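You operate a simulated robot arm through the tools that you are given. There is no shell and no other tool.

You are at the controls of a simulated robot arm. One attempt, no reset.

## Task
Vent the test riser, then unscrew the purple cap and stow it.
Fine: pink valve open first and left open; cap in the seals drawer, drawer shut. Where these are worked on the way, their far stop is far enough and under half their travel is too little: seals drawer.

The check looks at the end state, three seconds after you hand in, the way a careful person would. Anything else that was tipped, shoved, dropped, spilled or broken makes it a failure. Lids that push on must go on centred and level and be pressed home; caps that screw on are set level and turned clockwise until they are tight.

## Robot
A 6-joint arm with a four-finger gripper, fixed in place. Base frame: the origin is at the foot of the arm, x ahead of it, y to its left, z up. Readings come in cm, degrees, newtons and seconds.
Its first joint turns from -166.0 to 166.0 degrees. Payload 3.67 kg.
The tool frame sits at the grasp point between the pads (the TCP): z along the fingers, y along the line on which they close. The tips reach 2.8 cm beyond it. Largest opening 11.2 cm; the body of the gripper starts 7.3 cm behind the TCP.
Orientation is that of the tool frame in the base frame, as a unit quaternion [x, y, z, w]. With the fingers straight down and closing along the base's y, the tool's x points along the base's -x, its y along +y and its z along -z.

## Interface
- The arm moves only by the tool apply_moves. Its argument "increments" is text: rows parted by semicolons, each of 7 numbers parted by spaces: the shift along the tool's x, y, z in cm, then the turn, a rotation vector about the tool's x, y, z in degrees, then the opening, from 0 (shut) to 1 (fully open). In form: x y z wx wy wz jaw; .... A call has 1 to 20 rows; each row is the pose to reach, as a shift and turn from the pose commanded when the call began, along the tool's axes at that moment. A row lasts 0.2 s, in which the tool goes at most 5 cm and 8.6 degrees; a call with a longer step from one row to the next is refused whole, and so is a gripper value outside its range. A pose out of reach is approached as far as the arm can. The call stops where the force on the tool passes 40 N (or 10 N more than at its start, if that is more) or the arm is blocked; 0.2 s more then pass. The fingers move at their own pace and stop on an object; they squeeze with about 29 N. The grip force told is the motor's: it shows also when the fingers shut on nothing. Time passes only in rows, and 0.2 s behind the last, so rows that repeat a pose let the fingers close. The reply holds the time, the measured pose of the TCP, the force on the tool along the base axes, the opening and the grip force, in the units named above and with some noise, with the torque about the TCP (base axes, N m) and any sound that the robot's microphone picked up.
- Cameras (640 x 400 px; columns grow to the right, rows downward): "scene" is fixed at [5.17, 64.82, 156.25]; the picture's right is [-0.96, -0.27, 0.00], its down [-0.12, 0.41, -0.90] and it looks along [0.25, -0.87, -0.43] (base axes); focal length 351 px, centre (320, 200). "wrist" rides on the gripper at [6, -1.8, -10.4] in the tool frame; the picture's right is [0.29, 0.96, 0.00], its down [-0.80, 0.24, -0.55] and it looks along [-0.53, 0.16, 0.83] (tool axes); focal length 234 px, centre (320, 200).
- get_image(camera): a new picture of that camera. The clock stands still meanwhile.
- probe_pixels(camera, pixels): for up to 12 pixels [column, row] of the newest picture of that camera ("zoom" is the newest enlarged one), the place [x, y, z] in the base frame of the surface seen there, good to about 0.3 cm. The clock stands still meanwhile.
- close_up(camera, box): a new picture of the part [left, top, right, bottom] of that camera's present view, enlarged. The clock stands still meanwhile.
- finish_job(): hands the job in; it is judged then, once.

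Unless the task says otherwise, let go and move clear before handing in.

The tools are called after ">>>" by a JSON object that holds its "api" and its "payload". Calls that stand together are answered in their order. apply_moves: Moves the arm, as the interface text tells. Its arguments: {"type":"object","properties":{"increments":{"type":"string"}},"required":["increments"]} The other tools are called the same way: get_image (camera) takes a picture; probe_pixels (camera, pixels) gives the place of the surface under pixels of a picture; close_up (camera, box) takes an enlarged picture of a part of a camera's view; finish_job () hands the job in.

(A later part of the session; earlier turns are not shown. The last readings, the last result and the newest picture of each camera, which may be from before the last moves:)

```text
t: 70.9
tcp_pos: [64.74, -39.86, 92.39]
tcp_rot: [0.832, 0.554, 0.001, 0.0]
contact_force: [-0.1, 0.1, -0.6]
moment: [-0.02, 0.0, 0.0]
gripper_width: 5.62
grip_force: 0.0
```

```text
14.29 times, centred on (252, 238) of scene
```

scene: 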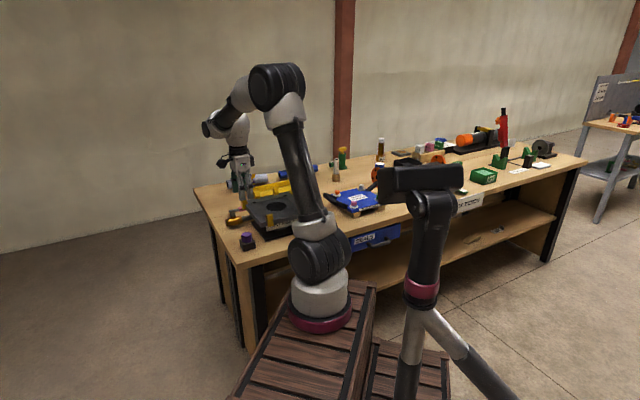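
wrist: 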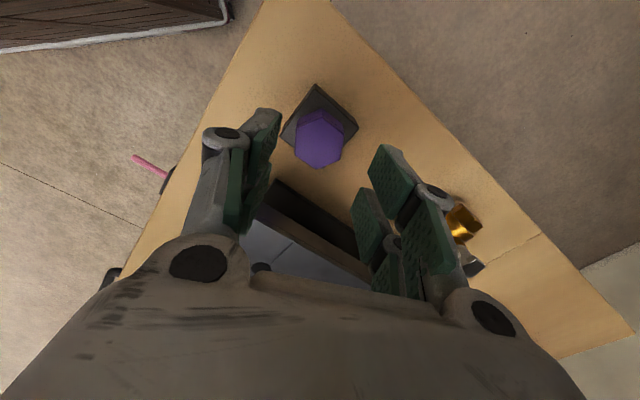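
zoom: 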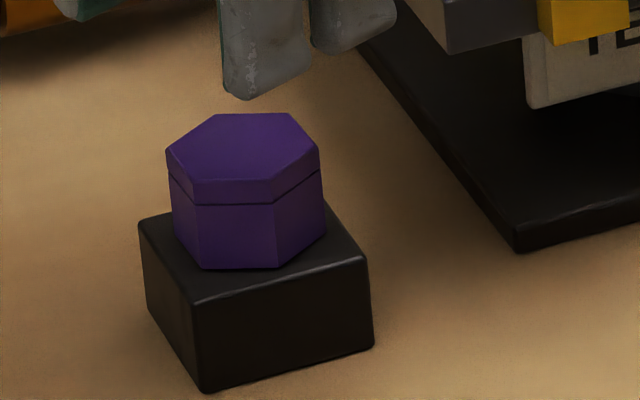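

The cap's orientation looks unchanged from before this stroke, i.e. the jaws slipped around it this time. I'll probe the hex top precisely to pin down the centre.

>>> {"api": "close_up", "payload": {"camera": "wrist", "box": [270, 90, 370, 190]}}

>>> {"api": "probe_pixels", "payload": {"camera": "zoom", "pixels": [[228, 160], [325, 116], [411, 179], [397, 276], [307, 311], [224, 258], [315, 217], [300, 12], [465, 152], [168, 180], [270, 220], [360, 220]]}}

```text
4.00 times, centred on (320, 140) of wrist
```

zoom: 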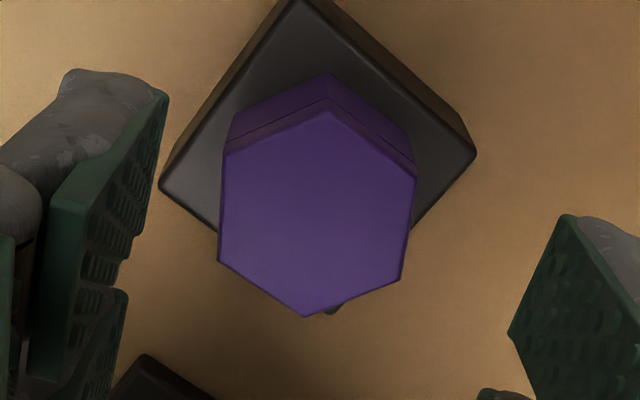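

```text
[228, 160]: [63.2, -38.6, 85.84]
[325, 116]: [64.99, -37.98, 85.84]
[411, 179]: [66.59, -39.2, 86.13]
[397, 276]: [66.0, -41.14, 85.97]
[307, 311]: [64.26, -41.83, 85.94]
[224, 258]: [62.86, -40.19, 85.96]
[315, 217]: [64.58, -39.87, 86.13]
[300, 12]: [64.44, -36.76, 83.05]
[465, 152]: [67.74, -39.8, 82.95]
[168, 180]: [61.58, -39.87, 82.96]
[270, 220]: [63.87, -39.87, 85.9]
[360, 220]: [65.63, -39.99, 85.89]
```

Centre is (64.66,-39.84) (block centre agrees), and flats are at −12.8°/−72.8°. I'll regrip exactly centred at −72.8° and turn only 40°, so the jaw width tells whether the cap really turns.

>>> {"api": "apply_moves", "payload": {"increments": "0 -0.08 0 0 0 8.4 0.5; 0 -0.08 0 0 0 16.8 0.5; 0 -0.08 0 0 0 25.2 0.5; 0 -0.08 0 0 0 33.6 0.5; 0 -0.08 0 0 0 42 0.5; 0 -0.08 0 0 0 50.2 0.5; 0 -0.08 2.5 0 0 50.2 0.5; 0 -0.08 4.8 0 0 50.2 0.5; 0 -0.08 6.15 0 0 50.2 0.5; 0 -0.08 6.15 0 0 50.2 0.5; 0 -0.08 6.15 0 0 50.2 0.35; 0 -0.08 6.15 0 0 50.2 0.2; 0 -0.08 6.15 0 0 50.2 0; 0 -0.08 6.15 0 0 50.2 0; 0 -0.08 6.15 0 0 50.2 0"}}

```text
t: 74.1
tcp_pos: [64.71, -39.98, 86.19]
tcp_rot: [0.989, 0.149, 0.0, 0.0]
contact_force: [-0.2, 0.8, -2.4]
moment: [0.01, -0.03, 0.0]
gripper_width: 3.55
grip_force: 29.4
```

>>> {"api": "apply_moves", "payload": {"increments": "0 0 0 0 0 -6 0; 0 0 0 0 0 -12 0; 0 0 0 0 0 -18 0; 0 0 0 0 0 -24 0; 0 0 0 0 0 -30 0"}}

>>> {"api": "get_image", "payload": {"camera": "wrist"}}

>>> {"api": "close_up", "payload": {"camera": "scene", "box": [232, 220, 272, 250]}}

```text
t: 75.3
tcp_pos: [64.7, -39.88, 86.21]
tcp_rot: [0.916, 0.401, 0.0, -0.001]
contact_force: [-2.3, -3.1, 1.3]
moment: [-0.07, 0.04, -0.31]
gripper_width: 3.46
grip_force: 29.1
```

```text
taken
```

wrist: 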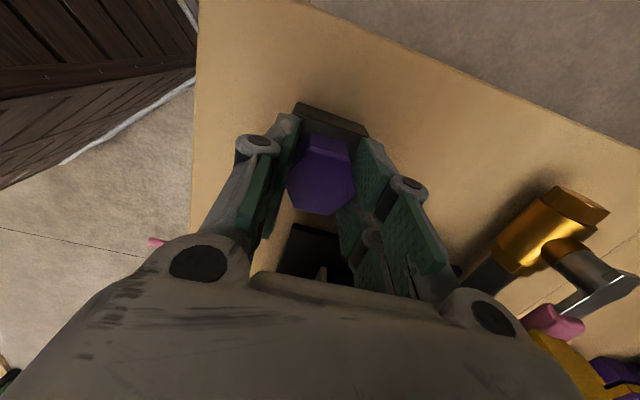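

```text
13.33 times, centred on (252, 235) of scene
```

zoom: 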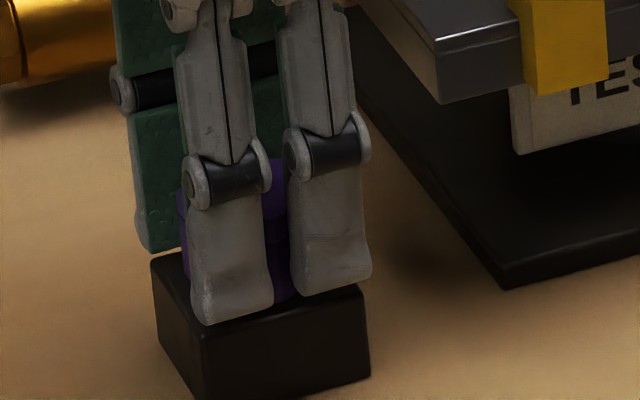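

Width is 3.46 cm at 30°, with −0.31 N·m on the tool. I'll look closely at how the hex sits between the pads now.

>>> {"api": "close_up", "payload": {"camera": "wrist", "box": [260, 100, 380, 230]}}

```text
3.08 times, centred on (320, 165) of wrist
```

zoom: 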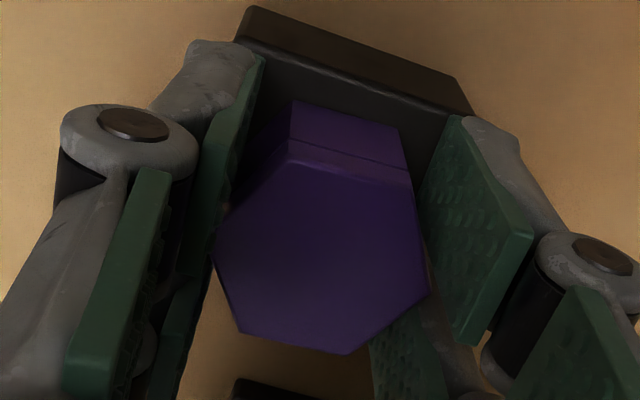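

The hex corners now sit in the gaps between the finger prongs (that's why the width is 3.46), so the cap did not turn in this stroke. This corner-in-gap fit may hold better; I'll try turning 30° further with it.

>>> {"api": "apply_moves", "payload": {"increments": "0 0 0 0 0 -4 0; 0 0 0 0 0 -8 0; 0 0 0 0 0 -12 0; 0 0 0 0 0 -16 0; 0 0 0 0 0 -20 0"}}

>>> {"api": "close_up", "payload": {"camera": "wrist", "box": [260, 100, 380, 230]}}

```text
t: 76.5
tcp_pos: [64.73, -39.81, 86.18]
tcp_rot: [0.831, 0.556, 0.001, 0.0]
contact_force: [5.1, 2.0, -1.0]
moment: [0.01, -0.2, -0.02]
gripper_width: 3.77
grip_force: 29.2
```

```text
3.08 times, centred on (320, 165) of wrist
```

zoom: 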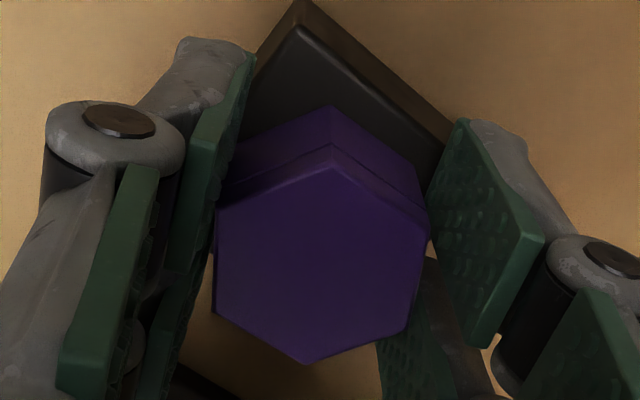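

The cap is not turning counter‑clockwise any more. I'll line up with the flats at the current orientation, grip squarely and make a small diagnostic: check lift and turn response from there.

>>> {"api": "apply_moves", "payload": {"increments": "0 0 0 0 0 0 0.5; 0 0 0 0 0 -5 0.5; 0 0 0 0 0 -10 0.5; 0 0 0 0 0 -10 0.5; 0 0 0 0 0 -10 0.35; 0 0 0 0 0 -10 0.2; 0 0 0 0 0 -10 0; 0 0 0 0 0 -10 0; 0 0 0 0 0 -10 0"}}

>>> {"api": "close_up", "payload": {"camera": "wrist", "box": [260, 100, 380, 230]}}

```text
t: 78.5
tcp_pos: [64.63, -39.86, 86.13]
tcp_rot: [0.781, 0.624, 0.0, 0.0]
contact_force: [1.7, -0.5, -0.2]
moment: [0.01, -0.02, 0.02]
gripper_width: 3.51
grip_force: 29.0
```

```text
3.08 times, centred on (320, 165) of wrist
```

zoom: 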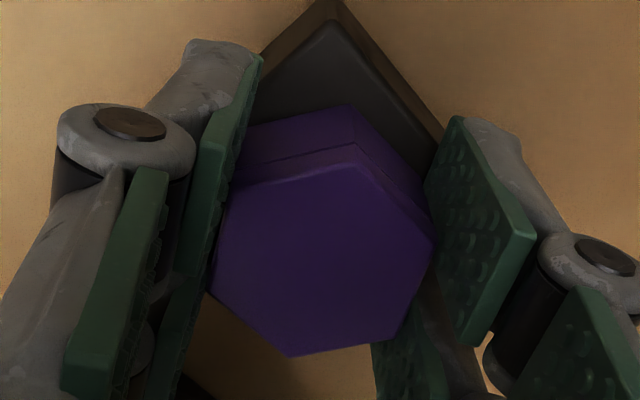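

Aligned on flats, 3.51 cm, no load. Slow lift test again from this well-centred grip.

>>> {"api": "apply_moves", "payload": {"increments": "0 0 -0.1 0 0 0 0; 0 0 -0.2 0 0 0 0; 0 0 -0.3 0 0 0 0"}}

>>> {"api": "close_up", "payload": {"camera": "scene", "box": [236, 224, 268, 252]}}

```text
t: 79.3
tcp_pos: [64.87, -39.89, 86.37]
tcp_rot: [0.782, 0.623, 0.001, -0.001]
contact_force: [3.3, 1.7, -21.5]
moment: [0.06, -0.09, -0.02]
gripper_width: 3.51
grip_force: 28.6
```

```text
14.29 times, centred on (252, 238) of scene
```

zoom: 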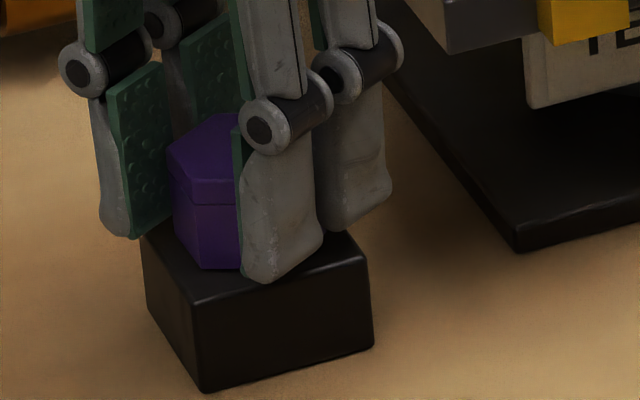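

Held firmly (−21 N). Lower back, then measure torque at +10° counter‑clockwise, then clockwise, to understand the thread's state.

>>> {"api": "apply_moves", "payload": {"increments": "0 0 0.3 0 0 0 0; 0 0 0.3 0 0 -4 0; 0 0 0.3 0 0 -8 0; 0 0 0.3 0 0 -10 0"}}

>>> {"api": "close_up", "payload": {"camera": "scene", "box": [236, 224, 268, 252]}}

```text
t: 80.3
tcp_pos: [64.73, -40.0, 86.14]
tcp_rot: [0.724, 0.69, 0.001, 0.0]
contact_force: [-0.1, -0.2, 4.6]
moment: [-0.05, 0.04, -0.81]
gripper_width: 3.74
grip_force: 29.0
```

```text
14.29 times, centred on (252, 238) of scene
```

zoom: 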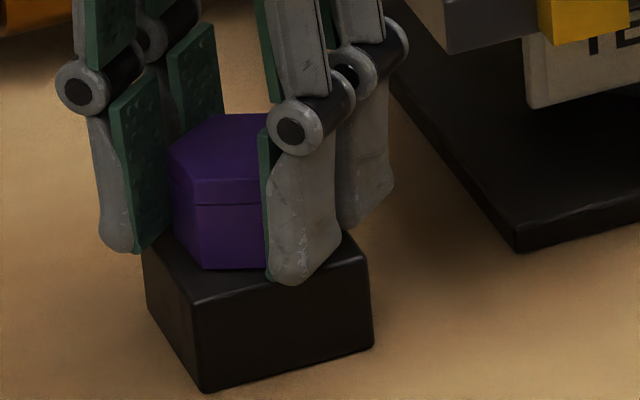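

Counter‑clockwise is resisted with 0.81 N·m and the cap doesn't move. Now the clockwise side, by just 10° past aligned.

>>> {"api": "apply_moves", "payload": {"increments": "0 0 0 0 0 5 0; 0 0 0 0 0 10 0; 0 0 0 0 0 15 0; 0 0 0 0 0 20 0"}}

>>> {"api": "close_up", "payload": {"camera": "scene", "box": [236, 224, 268, 252]}}

```text
t: 81.3
tcp_pos: [64.66, -39.99, 86.09]
tcp_rot: [0.833, 0.553, 0.001, 0.0]
contact_force: [4.7, 1.7, 1.9]
moment: [0.08, -0.08, 0.02]
gripper_width: 3.55
grip_force: 29.2
```

```text
14.29 times, centred on (252, 238) of scene
```

zoom: 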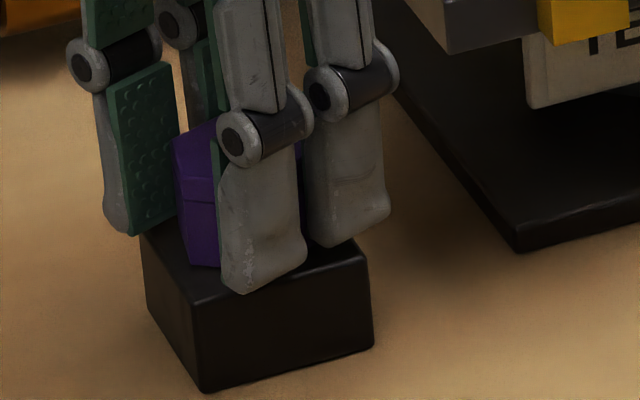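

Clockwise it turns freely (width 3.55, torque ~0), while counter‑clockwise is a hard stop. I'll rotate clockwise another 50° while watching torque and cap height, to tell which way loosens.

>>> {"api": "apply_moves", "payload": {"increments": "0 0 0 0 0 6 0; 0 0 0 0 0 12 0; 0 0 0 0 0 18 0; 0 0 0 0 0 24 0; 0 0 0 0 0 30 0; 0 0 0 0 0 36 0; 0 0 0 0 0 42 0; 0 0 0 0 0 48 0"}}

>>> {"api": "get_image", "payload": {"camera": "wrist"}}

>>> {"api": "close_up", "payload": {"camera": "scene", "box": [236, 224, 268, 252]}}

```text
t: 83.1
tcp_pos: [64.81, -39.92, 86.18]
tcp_rot: [0.986, 0.166, 0.0, 0.0]
contact_force: [8.7, -1.7, -3.1]
moment: [-0.01, -0.33, -0.02]
gripper_width: 3.52
grip_force: 29.0
```

```text
taken
```

wrist: 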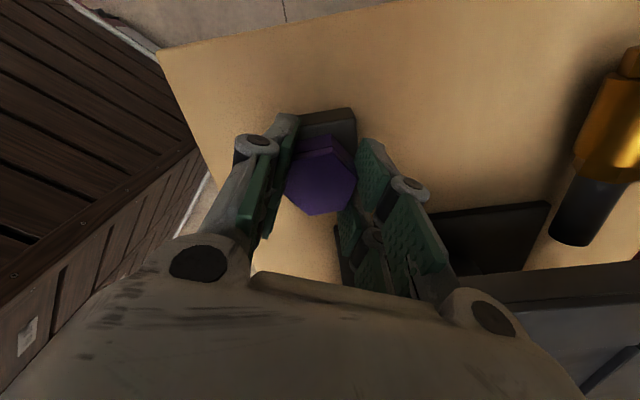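

```text
14.29 times, centred on (252, 238) of scene
```

zoom: 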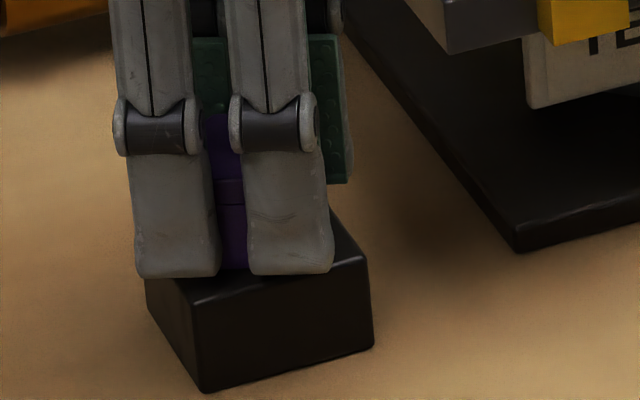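

The cap turned 58° clockwise with no torque. I suspect it released at the counter‑clockwise end earlier and then re‑engaged when I paused. I'll turn it back counter‑clockwise to the end and lift straight away in the same call.

>>> {"api": "apply_moves", "payload": {"increments": "0 0 0 0 0 -7.5 0; 0 0 0 0 0 -15 0; 0 0 0 0 0 -22.5 0; 0 0 0 0 0 -30 0; 0 0 0 0 0 -37.5 0; 0 0 0 0 0 -45 0; 0 0 0 0 0 -52.5 0; 0 0 -0.1 0 0 -58 0; 0 0 -0.3 0 0 -60 0; 0 0 -0.6 0 0 -60 0; 0 0 -1.2 0 0 -60 0; 0 0 -2 0 0 -60 0; 0 0 -3 0 0 -60 0; 0 0 -4 0 0 -60 0; 0 0 -5 0 0 -60 0; 0 0 -6 0 0 -60 0"}}

>>> {"api": "get_image", "payload": {"camera": "wrist"}}

>>> {"api": "close_up", "payload": {"camera": "scene", "box": [232, 212, 272, 252]}}

```text
t: 86.5
tcp_pos: [64.75, -39.82, 92.17]
tcp_rot: [0.771, 0.637, 0.001, 0.0]
contact_force: [-1.1, -0.4, -0.9]
moment: [0.01, 0.01, 0.04]
gripper_width: 3.54
grip_force: 28.6
```

```text
taken
```

wrist: 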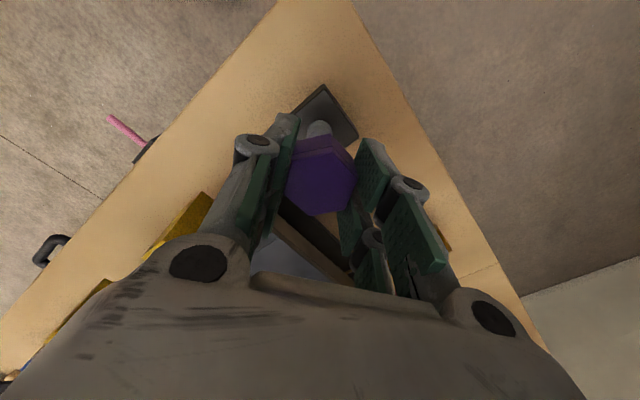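

```text
10.00 times, centred on (252, 232) of scene
```

zoom: 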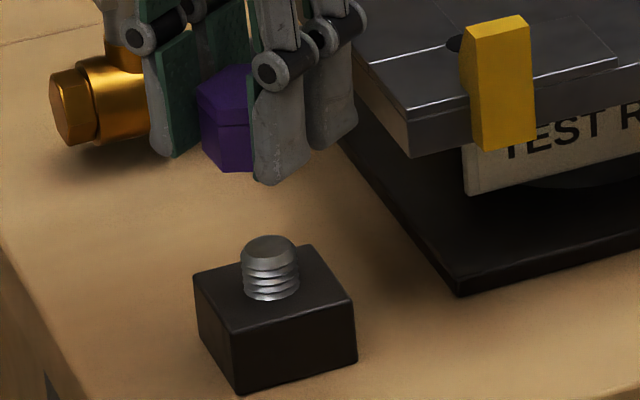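

The cap is off and held in the gripper; the threaded stub is visible at (270,270) in the close-up. Now carry it to the free bench spot (71.8,-45.6) and lower near the surface.

>>> {"api": "apply_moves", "payload": {"increments": "-0.9 1.6 0 0 0 0 0; -1.8 3.2 0 0 0 0 0; -2.7 4.8 0 0 0 0 0; -3.6 6.4 0 0 0 0 0; -4.35 7.99 0 0 0 0 0; -4.35 7.99 1.5 0 0 0 0; -4.35 7.99 3 0 0 0 0; -4.35 7.99 4.5 0 0 0 0; -4.35 7.99 6 0 0 0 0; -4.35 7.99 7.2 0 0 0 0; -4.35 7.99 8 0 0 0 0; -4.35 7.99 8 0 0 0 0"}}

>>> {"api": "get_image", "payload": {"camera": "wrist"}}

>>> {"api": "close_up", "payload": {"camera": "scene", "box": [222, 195, 278, 245]}}

```text
t: 89.1
tcp_pos: [71.76, -45.62, 84.13]
tcp_rot: [0.77, 0.638, 0.001, -0.001]
contact_force: [-0.5, -0.2, 0.4]
moment: [0.04, 0.01, -0.02]
gripper_width: 3.54
grip_force: 28.8
```

```text
taken
```

wrist: 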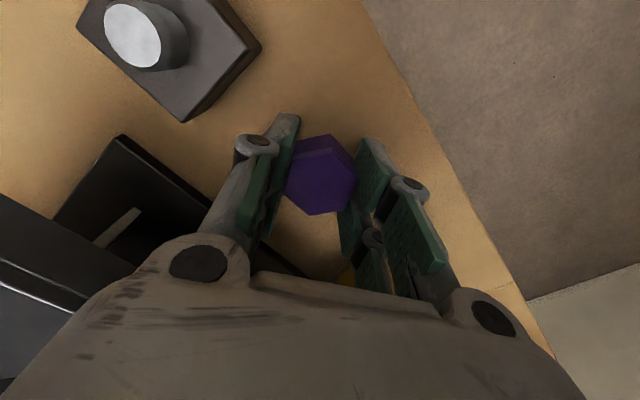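

```text
8.00 times, centred on (250, 220) of scene
```

zoom: 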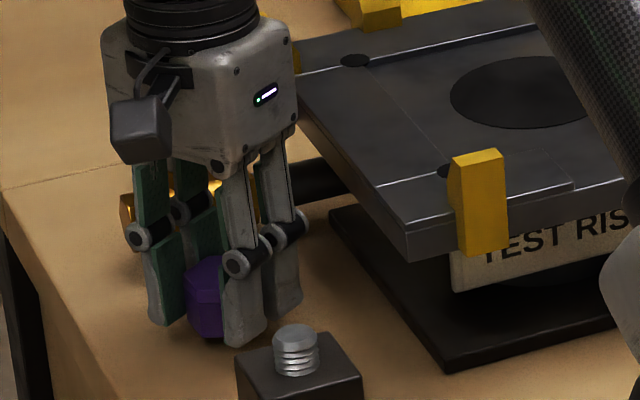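

Cap held ~0.9 cm above the bench. Lower gently until contact.

>>> {"api": "apply_moves", "payload": {"increments": "0 0 0.3 0 0 0 0; 0 0 0.6 0 0 0 0; 0 0 0.75 0 0 0 0; 0 0 0.85 0 0 0 0; 0 0 0.85 0 0 0 0"}}

```text
t: 90.3
tcp_pos: [71.64, -45.67, 83.31]
tcp_rot: [0.77, 0.638, 0.001, 0.0]
contact_force: [0.2, 0.0, -0.2]
moment: [0.01, -0.04, 0.01]
gripper_width: 3.53
grip_force: 29.1
```

>>> {"api": "apply_moves", "payload": {"increments": "0 0 0.08 0 0 0 0; 0 0 0.16 0 0 0 0; 0 0 0.22 0 0 0 0; 0 0 0.22 0 0 0 0"}}

>>> {"api": "close_up", "payload": {"camera": "scene", "box": [226, 205, 266, 235]}}

```text
t: 91.3
tcp_pos: [71.75, -45.63, 83.14]
tcp_rot: [0.77, 0.638, 0.001, -0.001]
contact_force: [-0.1, -0.2, 0.0]
moment: [0.01, -0.03, -0.03]
gripper_width: 3.55
grip_force: 28.6
```

```text
13.33 times, centred on (246, 220) of scene
```

zoom: 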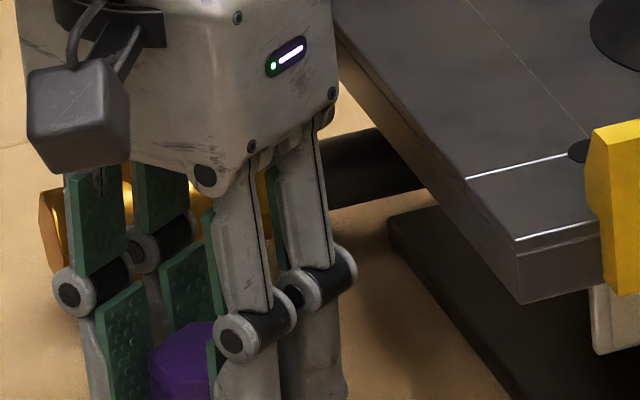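

>>> {"api": "apply_moves", "payload": {"increments": "0 0 0.06 0 0 0 0; 0 0 0.12 0 0 0 0; 0 0 0.12 0 0 0 0"}}

>>> {"api": "close_up", "payload": {"camera": "scene", "box": [226, 212, 266, 242]}}

```text
t: 92.1
tcp_pos: [71.7, -45.73, 82.97]
tcp_rot: [0.771, 0.637, 0.001, 0.0]
contact_force: [-2.2, 0.5, 11.2]
moment: [0.2, 0.08, 0.05]
gripper_width: 3.54
grip_force: 29.4
```

```text
13.33 times, centred on (246, 227) of scene
```

zoom: 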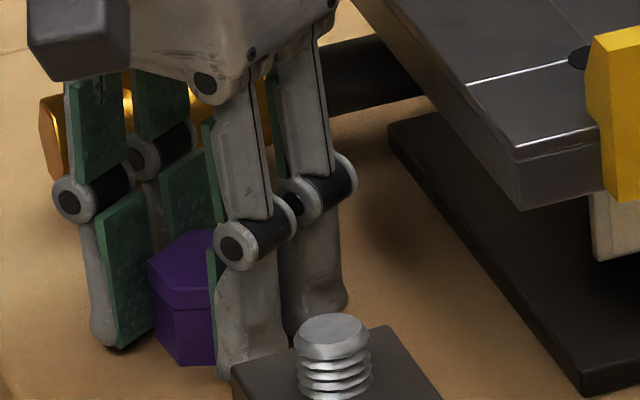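

Contact (11 N up): the cap is on the bench. Release and lift straight up.

>>> {"api": "apply_moves", "payload": {"increments": "0 0 0 0 0 0 0.35; 0 0 0 0 0 0 0.45; 0 0 0 0 0 0 0.5; 0 0 -2 0 0 0 0.5; 0 0 -5 0 0 0 0.5; 0 0 -9 0 0 0 0.5; 0 0 -13 0 0 0 0.5; 0 0 -17 0 0 0 0.5; 0 0 -17 0 0 0 0.5"}}

>>> {"api": "get_image", "payload": {"camera": "wrist"}}

>>> {"api": "get_image", "payload": {"camera": "scene"}}

>>> {"api": "close_up", "payload": {"camera": "scene", "box": [222, 195, 278, 250]}}

```text
t: 94.1
tcp_pos: [71.77, -45.59, 100.08]
tcp_rot: [0.77, 0.638, 0.001, -0.001]
contact_force: [0.1, 0.2, 0.5]
moment: [-0.02, -0.03, 0.04]
gripper_width: 5.59
grip_force: 0.0
```

```text
taken
```

wrist: 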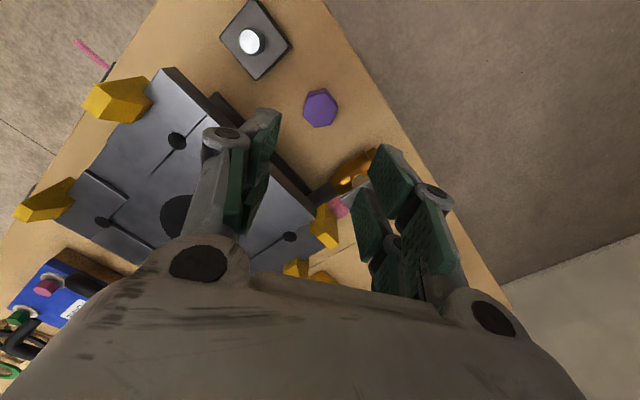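

```text
taken
```

scene: 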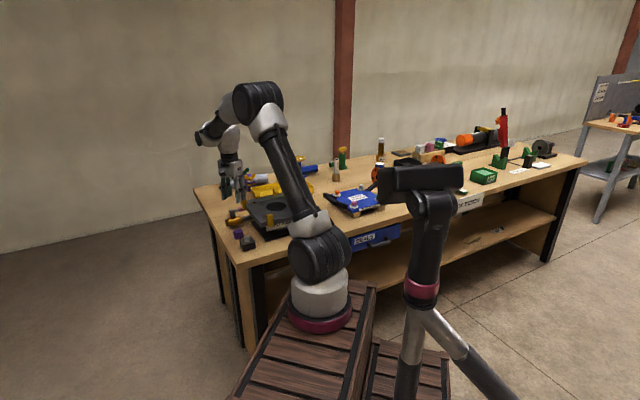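

```text
7.27 times, centred on (250, 222) of scene
```

zoom: 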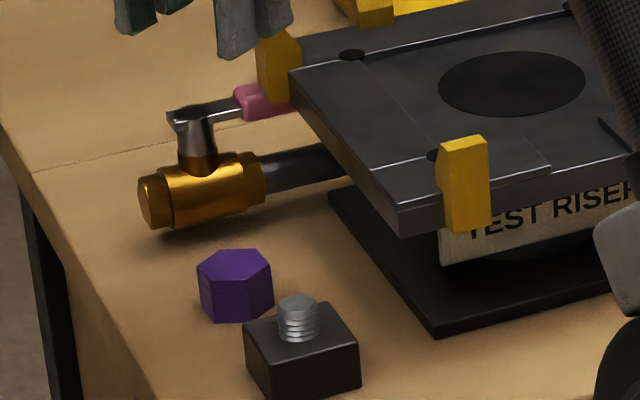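

The cap stands upright on the bench at about (71.7,-45.6). Next the drawer. First I'll check the dark stand in the foreground (≈(425,190)) for location and measure the drawer and handle again.

>>> {"api": "probe_pixels", "payload": {"camera": "scene", "pixels": [[385, 180], [425, 180], [460, 180], [430, 230], [425, 290], [410, 350], [470, 370], [340, 375], [400, 370], [335, 300]]}}

>>> {"api": "close_up", "payload": {"camera": "scene", "box": [345, 215, 405, 260]}}

```text
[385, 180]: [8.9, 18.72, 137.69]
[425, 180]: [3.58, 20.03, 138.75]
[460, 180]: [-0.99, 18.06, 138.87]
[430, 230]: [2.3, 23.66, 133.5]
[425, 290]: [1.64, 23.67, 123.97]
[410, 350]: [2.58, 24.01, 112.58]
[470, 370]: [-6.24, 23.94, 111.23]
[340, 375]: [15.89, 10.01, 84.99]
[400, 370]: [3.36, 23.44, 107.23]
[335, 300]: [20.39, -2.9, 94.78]
```

```text
8.89 times, centred on (375, 238) of scene
```

zoom: 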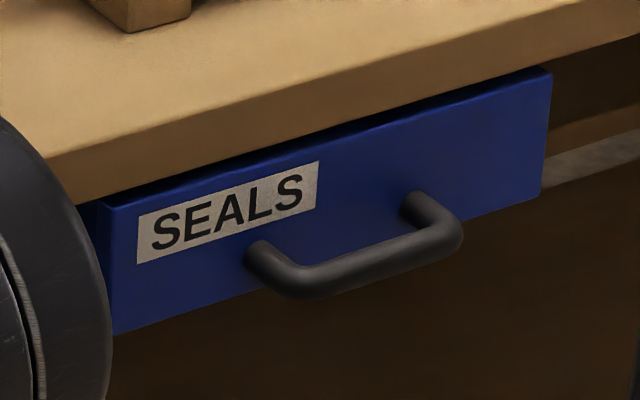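

Interesting: the stand is at (3,22,110–139), behind the arm. I'll probe the arm's own base and links to understand where they are relative to the drawer, plus the drawer face and handle.

>>> {"api": "probe_pixels", "payload": {"camera": "scene", "pixels": [[300, 315], [320, 315], [345, 310], [320, 330], [320, 290], [320, 260], [310, 225], [300, 190], [270, 130], [255, 100], [270, 380], [400, 390]]}}

>>> {"api": "probe_pixels", "payload": {"camera": "zoom", "pixels": [[265, 262], [300, 275], [300, 290], [375, 255], [375, 265], [450, 235], [415, 205], [400, 140], [545, 90], [130, 320], [300, 100], [300, 140]]}}

```text
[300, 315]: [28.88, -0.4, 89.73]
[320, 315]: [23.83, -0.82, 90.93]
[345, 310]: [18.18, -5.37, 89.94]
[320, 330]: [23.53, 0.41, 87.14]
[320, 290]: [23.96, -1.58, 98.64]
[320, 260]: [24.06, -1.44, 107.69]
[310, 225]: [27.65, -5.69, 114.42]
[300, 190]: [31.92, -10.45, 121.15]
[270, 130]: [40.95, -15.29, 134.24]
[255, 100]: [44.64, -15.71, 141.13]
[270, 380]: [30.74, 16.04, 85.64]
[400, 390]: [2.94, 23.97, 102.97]
```

```text
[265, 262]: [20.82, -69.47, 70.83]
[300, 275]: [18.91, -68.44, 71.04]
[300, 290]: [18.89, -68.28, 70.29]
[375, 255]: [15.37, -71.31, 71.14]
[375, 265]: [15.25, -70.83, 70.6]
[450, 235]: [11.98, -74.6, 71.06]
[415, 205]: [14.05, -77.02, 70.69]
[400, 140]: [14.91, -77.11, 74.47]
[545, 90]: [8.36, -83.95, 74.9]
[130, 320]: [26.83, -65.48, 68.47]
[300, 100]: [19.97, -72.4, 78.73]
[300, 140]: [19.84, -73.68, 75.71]
```

The arm's foot is actually near (25,-8,85) on the crate. I'll check the crates' edges facing the bench since the wrist will come low here.

>>> {"api": "close_up", "payload": {"camera": "scene", "box": [220, 260, 480, 400]}}

>>> {"api": "probe_pixels", "payload": {"camera": "scene", "pixels": [[372, 290], [355, 300], [368, 320], [365, 340], [440, 365], [380, 350], [290, 300], [270, 330], [372, 300], [440, 380], [480, 250], [400, 260]]}}

```text
2.46 times, centred on (350, 330) of scene
```

zoom: 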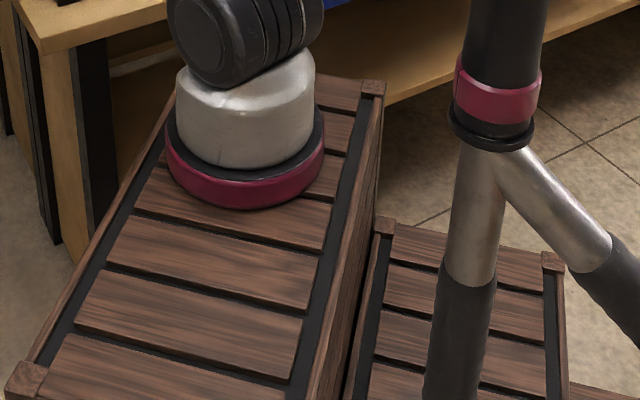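

```text
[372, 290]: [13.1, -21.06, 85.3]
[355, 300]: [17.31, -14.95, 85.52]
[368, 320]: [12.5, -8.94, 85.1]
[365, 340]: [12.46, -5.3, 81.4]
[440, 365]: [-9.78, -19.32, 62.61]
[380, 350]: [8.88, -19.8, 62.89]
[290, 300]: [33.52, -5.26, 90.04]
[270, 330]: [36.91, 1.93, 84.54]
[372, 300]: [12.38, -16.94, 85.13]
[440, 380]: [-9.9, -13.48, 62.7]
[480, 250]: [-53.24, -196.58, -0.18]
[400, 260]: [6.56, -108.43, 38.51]
```

The crates end at y≈-21, so the drawer's space in front is clear. Handle bar: centre ≈(15.55,-71.55,70.6), along the bench edge, 3.7 cm off the drawer face. I'll fly high toward the drawer, turning the tool so y points along −n.

>>> {"api": "apply_moves", "payload": {"increments": "-1 -2 -4 0 0 4 0.4; -3 -6 -6.5 0 0 8 0.3; -5 -9.9 -8.5 0 0 12 0.28; -7 -13.8 -10.5 0 0 16 0.28; -9 -17.7 -12.5 0 0 20 0.28; -11 -21.6 -14.5 0 0 25 0.28; -13 -25.5 -16.5 0 0 30 0.28; -15.25 -29.4 -17.9 0 0 34.1 0.28; -15.25 -29.4 -17.9 0 0 34.1 0.28"}}

>>> {"api": "get_image", "payload": {"camera": "scene"}}

```text
refused: row 2 steps farther than a row can; nothing moved
```

```text
taken
```

scene: 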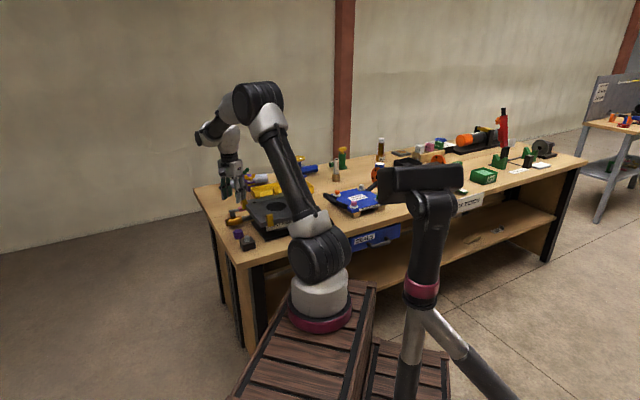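

One step was slightly too long; I'll use a finer path.

>>> {"api": "apply_moves", "payload": {"increments": "-0.5 -1 -4 0 0 3 0.4; -2 -4 -7 0 0 7 0.3; -3.8 -7.6 -9 0 0 11 0.28; -5.6 -11.2 -11 0 0 15 0.28; -7.4 -14.8 -13 0 0 19 0.28; -9.3 -18.4 -14.5 0 0 23 0.28; -11.2 -22 -16 0 0 27 0.28; -13.2 -25.7 -17 0 0 31 0.28; -15.25 -29.4 -17.9 0 0 34.1 0.28; -15.25 -29.4 -17.9 0 0 34.1 0.28"}}

>>> {"api": "get_image", "payload": {"camera": "scene"}}

```text
t: 96.3
tcp_pos: [40.0, -55.35, 117.85]
tcp_rot: [0.923, 0.384, 0.0, -0.001]
contact_force: [-0.3, -0.2, -0.4]
moment: [0.02, 0.0, 0.02]
gripper_width: 3.13
grip_force: 0.1
```

```text
taken
```

scene: 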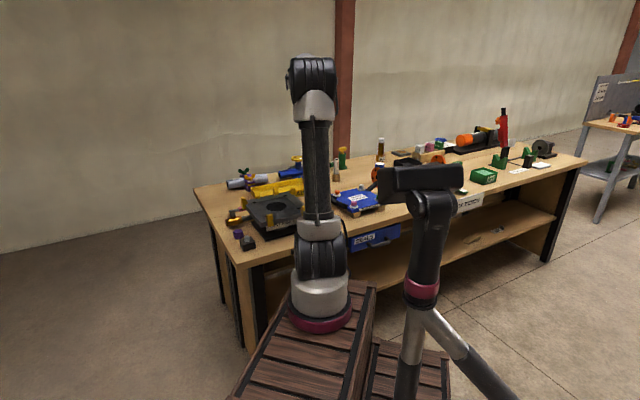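

>>> {"api": "apply_moves", "payload": {"increments": "-3.6 -2.7 0 0 0 0 0.28; -7.2 -5.4 0 0 0 0 0.28; -10.8 -8.1 0 0 0 0 0.28; -14.4 -10.8 1 0 0 0 0.28; -18 -13.5 2.5 0 0 0 0.28; -21.6 -16.1 4.5 0 0 0 0.28; -25.2 -18.8 6.5 0 0 0 0.28; -28.75 -21.4 8.5 0 0 0 0.28; -28.75 -21.4 10 0 0 0 0.28; -28.75 -21.4 10 0 0 0 0.28"}}

>>> {"api": "get_image", "payload": {"camera": "wrist"}}

>>> {"api": "get_image", "payload": {"camera": "scene"}}

```text
t: 98.5
tcp_pos: [4.41, -60.43, 107.72]
tcp_rot: [0.923, 0.384, 0.001, -0.001]
contact_force: [-1.1, 0.3, 0.1]
moment: [0.0, 0.02, 0.01]
gripper_width: 3.13
grip_force: 0.0
```

```text
taken
```

wrist: 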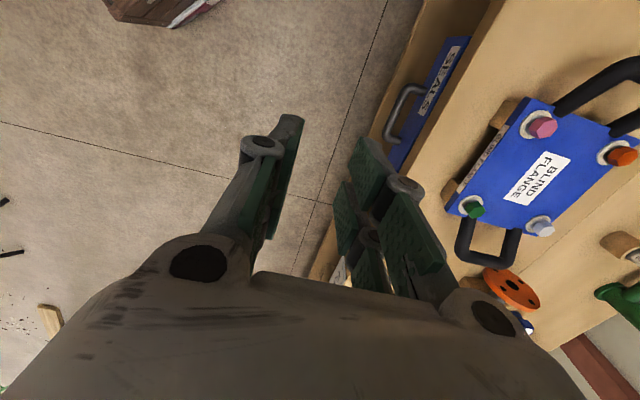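

```text
taken
```

scene: 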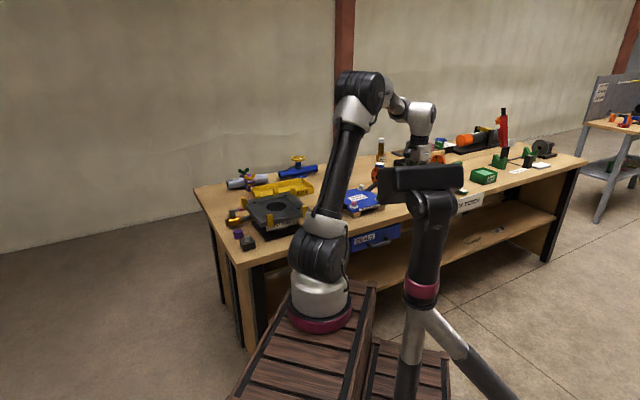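

The drawer handle is visible from above at (395,115). Let me enlarge and probe it.

>>> {"api": "close_up", "payload": {"camera": "wrist", "box": [360, 20, 500, 180]}}

>>> {"api": "probe_pixels", "payload": {"camera": "wrist", "pixels": [[405, 92], [397, 105], [391, 120], [389, 133], [412, 88], [396, 142], [410, 150], [432, 100], [455, 45], [400, 165], [440, 110], [470, 35]]}}

```text
2.50 times, centred on (430, 100) of wrist
```

zoom: 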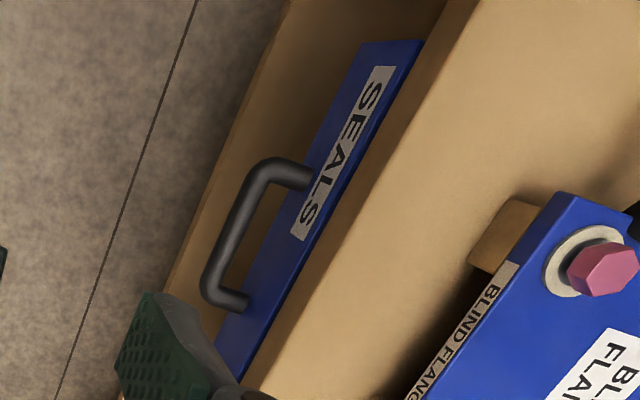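

```text
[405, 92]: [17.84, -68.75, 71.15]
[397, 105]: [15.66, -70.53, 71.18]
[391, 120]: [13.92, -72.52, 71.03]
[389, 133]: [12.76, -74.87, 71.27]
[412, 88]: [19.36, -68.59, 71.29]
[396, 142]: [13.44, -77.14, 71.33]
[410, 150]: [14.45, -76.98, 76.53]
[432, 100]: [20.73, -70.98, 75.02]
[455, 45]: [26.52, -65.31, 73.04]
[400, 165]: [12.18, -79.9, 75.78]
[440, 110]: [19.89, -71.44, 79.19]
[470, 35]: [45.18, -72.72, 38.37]
```

Bar centre ≈ e −39.5, n −61.3, z 70.5. Now tilt the tool 60° (to 30° below horizontal, pointing at the drawer), in place.

>>> {"api": "apply_moves", "payload": {"increments": "0 0 1 -7.5 0 0 0.28; 0 0 2 -15 0 0 0.28; 0 0 3 -22.5 0 0 0.28; 0 0 4 -30 0 0 0.28; 0 0 5 -37.5 0 0 0.28; 0 0 6 -45 0 0 0.28; 0 0 7 -52.5 0 0 0.28; 0 0 8 -60 0 0 0.28; 0 0 8 -60 0 0 0.28"}}

>>> {"api": "get_image", "payload": {"camera": "wrist"}}

>>> {"api": "get_image", "payload": {"camera": "scene"}}

```text
t: 100.5
tcp_pos: [4.49, -60.5, 99.87]
tcp_rot: [0.8, 0.331, 0.193, 0.462]
contact_force: [0.2, -0.2, 0.0]
moment: [0.01, 0.0, 0.01]
gripper_width: 3.11
grip_force: 0.0
```

```text
taken
```

wrist: 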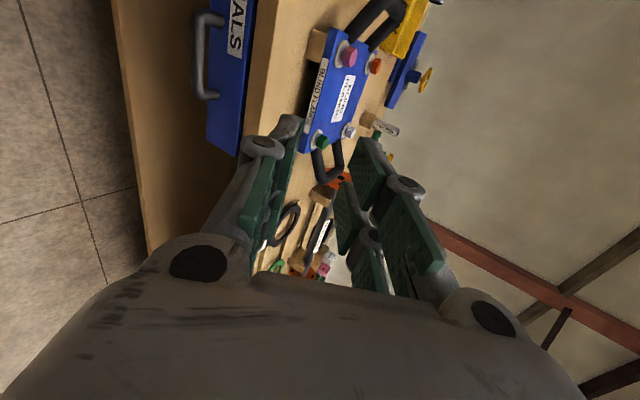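

```text
taken
```

scene: 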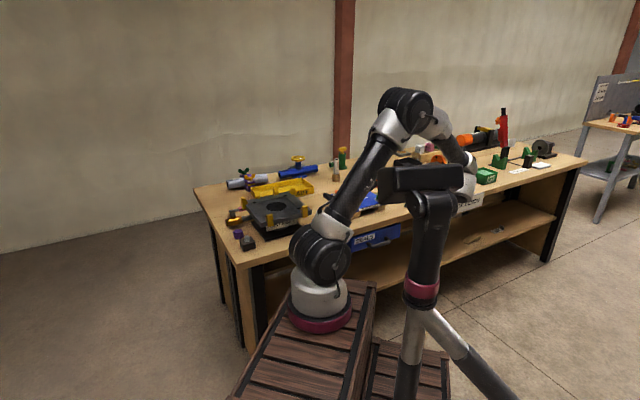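

Orientation is right (pointing −n, 30° down). Now descend to a pre-approach point ~9 cm back from the handle along the tool axis.

>>> {"api": "apply_moves", "payload": {"increments": "0.1 -3 3 0 0 0 0.28; 0.1 -6 6 0 0 0 0.28; 0.1 -9 9 0 0 0 0.28; 0.1 -12 12 0 0 0 0.28; 0.1 -15 15 0 0 0 0.28; 0.1 -17.74 18.28 0 0 0 0.28; 0.1 -17.74 18.28 0 0 0 0.28"}}

>>> {"api": "get_image", "payload": {"camera": "wrist"}}

>>> {"api": "get_image", "payload": {"camera": "scene"}}

```text
t: 102.1
tcp_pos: [9.6, -65.33, 75.34]
tcp_rot: [0.8, 0.332, 0.192, 0.461]
contact_force: [-0.9, -0.8, 0.3]
moment: [-0.01, 0.04, 0.01]
gripper_width: 3.15
grip_force: 0.1
```

```text
taken
```

wrist: 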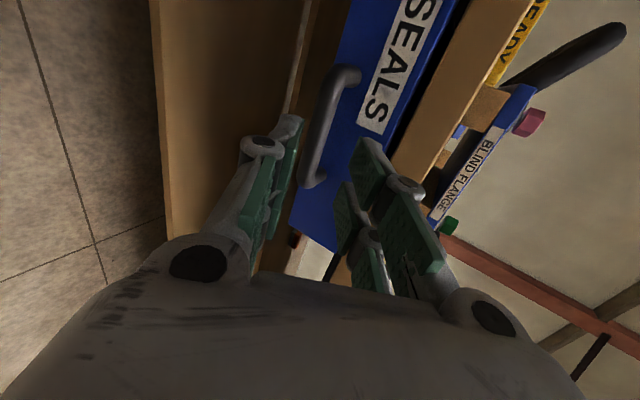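

```text
taken
```

scene: 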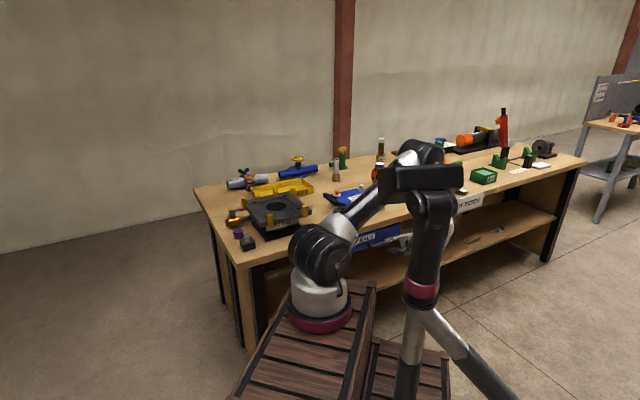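

The handle bar passes right at the expected aim point (≈(322,132)). Advance 6 cm along the tool axis and check.

>>> {"api": "apply_moves", "payload": {"increments": "0 0 2 0 0 0 0.28; 0 0 4 0 0 0 0.28; 0 0 6 0 0 0 0.28; 0 0 6 0 0 0 0.28"}}

>>> {"api": "get_image", "payload": {"camera": "wrist"}}

>>> {"api": "close_up", "payload": {"camera": "wrist", "box": [240, 60, 420, 260]}}

```text
t: 103.1
tcp_pos: [13.24, -68.97, 72.31]
tcp_rot: [0.8, 0.333, 0.193, 0.46]
contact_force: [0.6, -0.4, -0.4]
moment: [-0.01, 0.04, 0.01]
gripper_width: 3.14
grip_force: 0.0
```

```text
taken
```

wrist: 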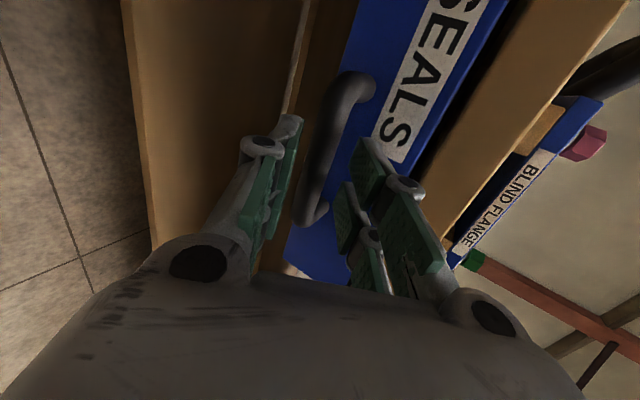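

```text
2.00 times, centred on (330, 160) of wrist
```

zoom: 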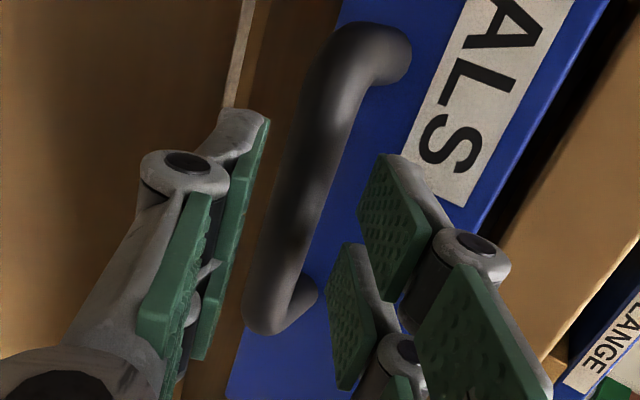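

The bar is between the pads. Advance the last ~3 cm and close.

>>> {"api": "apply_moves", "payload": {"increments": "0 0 1.2 0 0 0 0.28; 0 0 2.4 0 0 0 0.28; 0 0 3 0 0 0 0.28; 0 0 3 0 0 0 0.28; 0 0 3 0 0 0 0.1; 0 0 3 0 0 0 0; 0 0 3 0 0 0 0; 0 0 3 0 0 0 0"}}

>>> {"api": "get_image", "payload": {"camera": "wrist"}}

```text
t: 104.9
tcp_pos: [14.99, -70.89, 70.78]
tcp_rot: [0.8, 0.332, 0.192, 0.461]
contact_force: [-1.7, -3.2, -5.7]
moment: [-0.13, 0.2, -0.4]
gripper_width: 1.71
grip_force: 45.3
```

```text
taken
```

wrist: 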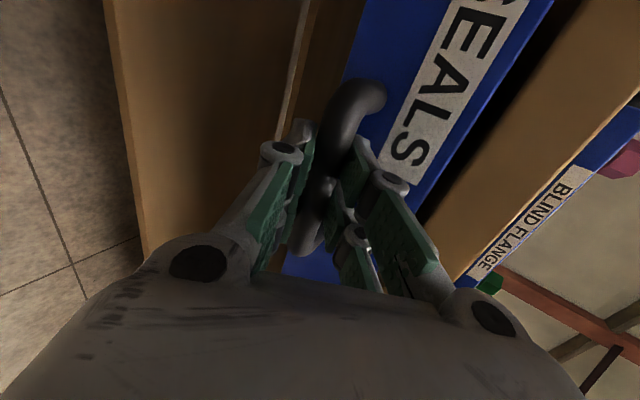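

Handle gripped (1.71 cm). Now pull straight out along +n, first ~10 cm.

>>> {"api": "apply_moves", "payload": {"increments": "0 -0.25 -0.433 0 0 0 0; 0 -0.75 -1.3 0 0 0 0; 0 -1.5 -2.6 0 0 0 0; 0 -2.25 -3.9 0 0 0 0; 0 -3 -5.2 0 0 0 0; 0 -3.75 -6.5 0 0 0 0; 0 -4.5 -7.8 0 0 0 0; 0 -5.25 -9.1 0 0 0 0; 0 -5.25 -9.1 0 0 0 0"}}

>>> {"api": "get_image", "payload": {"camera": "scene"}}

```text
t: 106.9
tcp_pos: [7.72, -63.44, 70.8]
tcp_rot: [0.8, 0.333, 0.193, 0.461]
contact_force: [-4.9, -3.9, -18.4]
moment: [0.14, 0.04, 0.32]
gripper_width: 1.72
grip_force: 44.8
```

```text
taken
```

scene: 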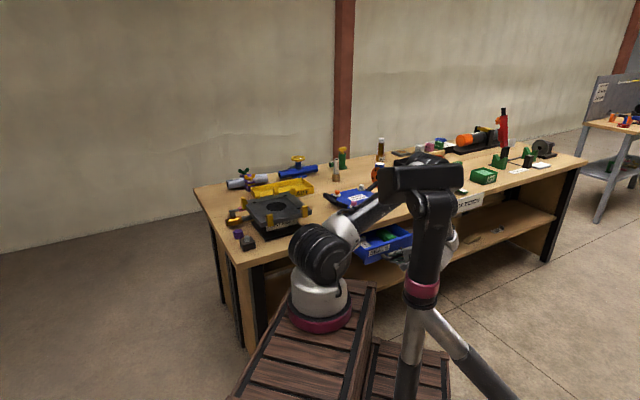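

The drawer is open ~10 cm with low force. Keep pulling toward its far stop.

>>> {"api": "apply_moves", "payload": {"increments": "0 -0.5 -0.866 0 0 0 0; 0 -1.25 -2.165 0 0 0 0; 0 -2 -3.464 0 0 0 0; 0 -2.75 -4.763 0 0 0 0; 0 -3.5 -6.062 0 0 0 0; 0 -4.25 -7.36 0 0 0 0; 0 -5 -8.66 0 0 0 0; 0 -5.75 -9.96 0 0 0 0; 0 -6.5 -11.26 0 0 0 0; 0 -7.25 -12.56 0 0 0 0"}}

>>> {"api": "get_image", "payload": {"camera": "scene"}}

```text
t: 108.6
tcp_pos: [0.64, -56.32, 70.94]
tcp_rot: [0.798, 0.333, 0.195, 0.463]
contact_force: [8.8, -13.6, -9.6]
moment: [-0.31, 0.35, -0.36]
gripper_width: 1.72
grip_force: 45.3
stopped in row 8: the force on the tool passed its limit at 110 N (the readings are from after the stop); the commanded pose is now the measured one
```

```text
taken
```

scene: 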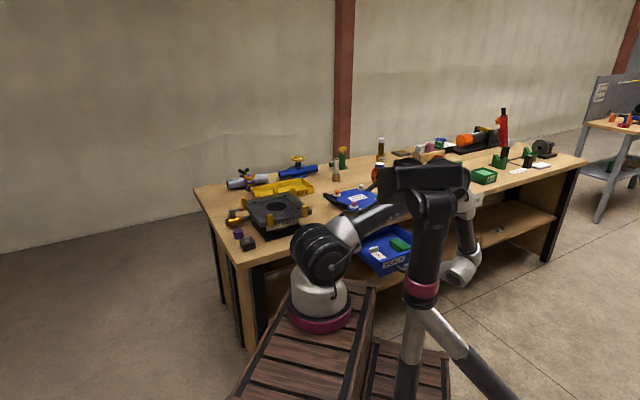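

Drawer hit its far stop after ~20 cm. Release the handle and look inside.

>>> {"api": "apply_moves", "payload": {"increments": "0 0 0 0 0 0 0.15; 0 0 0 0 0 0 0.28; 0 0 0 0 0 0 0.28; 0 0 -2 0 0 0 0.28; 0 0 -5 0 0 0 0.28; 0 0 -8 0 0 0 0.28; 0 0 -10 0 0 0 0.28; 0 0 -10 0 0 0 0.28"}}

>>> {"api": "close_up", "payload": {"camera": "scene", "box": [340, 205, 430, 285]}}

>>> {"api": "get_image", "payload": {"camera": "wrist"}}

```text
t: 110.4
tcp_pos: [-5.63, -50.18, 75.92]
tcp_rot: [0.798, 0.331, 0.195, 0.464]
contact_force: [-0.4, 0.3, 0.3]
moment: [0.01, 0.0, 0.0]
gripper_width: 3.14
grip_force: 0.1
```

```text
5.00 times, centred on (385, 245) of scene
```

zoom: 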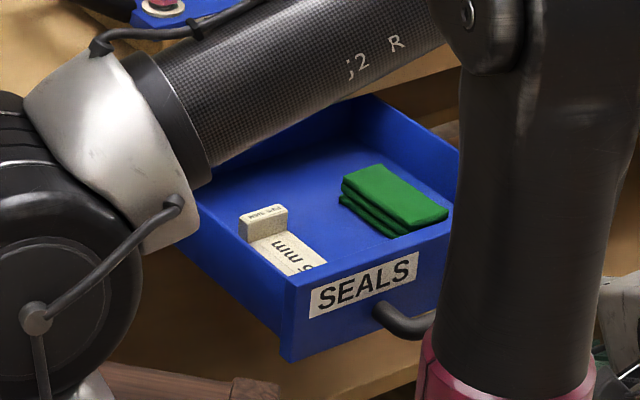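

```text
taken
```

wrist: 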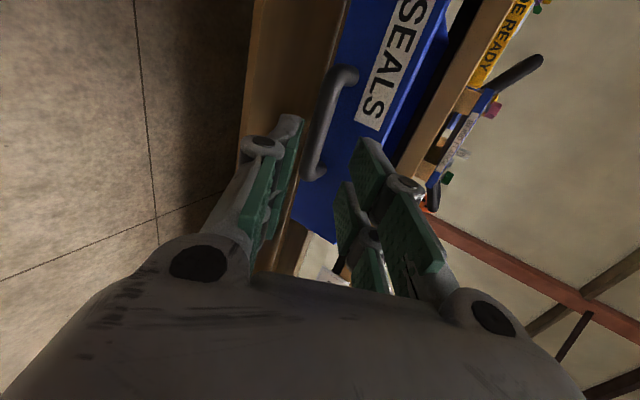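

The drawer is open with a small block/tag and green cloths inside, and free floor around (290,190) in this close-up. I'll probe the interior.

>>> {"api": "probe_pixels", "payload": {"camera": "zoom", "pixels": [[300, 190], [320, 230], [280, 170], [260, 195], [265, 225], [300, 255], [350, 190], [390, 190], [420, 220], [365, 110], [440, 150], [290, 300]]}}

>>> {"api": "probe_pixels", "payload": {"camera": "scene", "pixels": [[420, 165], [400, 195], [380, 215], [370, 225], [330, 240]]}}

```text
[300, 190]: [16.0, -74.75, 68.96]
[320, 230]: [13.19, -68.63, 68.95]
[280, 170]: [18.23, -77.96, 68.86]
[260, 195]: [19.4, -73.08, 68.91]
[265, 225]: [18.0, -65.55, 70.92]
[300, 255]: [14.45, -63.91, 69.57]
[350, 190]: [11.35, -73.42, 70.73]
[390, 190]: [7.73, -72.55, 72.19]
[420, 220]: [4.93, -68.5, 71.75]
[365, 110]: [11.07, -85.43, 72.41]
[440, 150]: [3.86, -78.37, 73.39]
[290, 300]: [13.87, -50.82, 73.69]
```

```text
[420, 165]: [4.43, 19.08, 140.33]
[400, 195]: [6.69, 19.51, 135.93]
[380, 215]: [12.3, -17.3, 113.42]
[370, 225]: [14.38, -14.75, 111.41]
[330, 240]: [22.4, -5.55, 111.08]
```

Interior floor is z≈68.9; white block near (18,-65.5), cloths near (8,-72). I'll raise the arm, tilt back to vertical, and view the drawer from above.

>>> {"api": "apply_moves", "payload": {"increments": "0 3.4 -2 0 0 0 0.4; 0 6.9 -4 0 0 0 0.4; 0 10.4 -6 0 0 0 0.4; 0 13.9 -8 0 0 0 0.4; 0 17.3 -10 0 0 0 0.4; 0 20 -11.5 7.5 0 0 0.4; 0 22 -12.7 15 0 0 0.4; 0 24 -13.8 22.5 0 0 0.4; 0 26 -15 30 0 0 0.4; 0 26 -15 37.5 0 0 0.4; 0 26 -15 45 0 0 0.4; 0 26 -15 52.5 0 0 0.4; 0 26 -15 60 0 0 0.4; 0 26 -15 60 0 0 0.4"}}

>>> {"api": "get_image", "payload": {"camera": "wrist"}}

>>> {"api": "get_image", "payload": {"camera": "scene"}}

```text
t: 113.4
tcp_pos: [-5.96, -49.99, 106.01]
tcp_rot: [0.923, 0.385, 0.001, 0.002]
contact_force: [0.4, 0.1, 0.3]
moment: [0.03, -0.02, -0.01]
gripper_width: 4.48
grip_force: 0.0
```

```text
taken
```

wrist: 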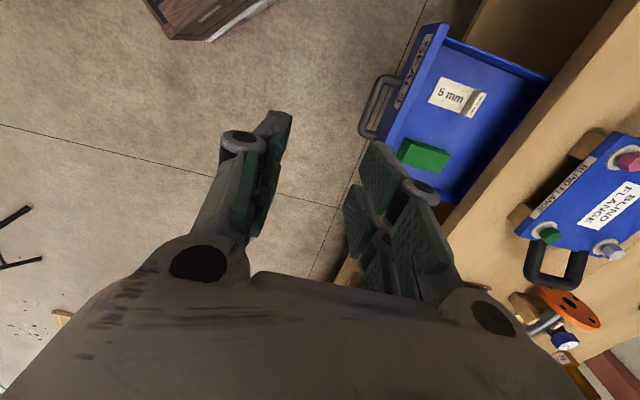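

```text
taken
```

scene: 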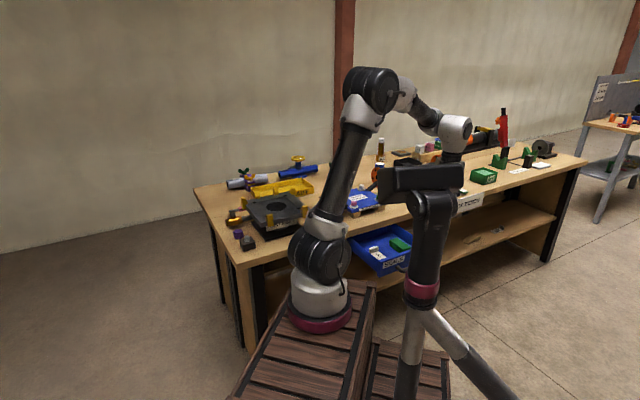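

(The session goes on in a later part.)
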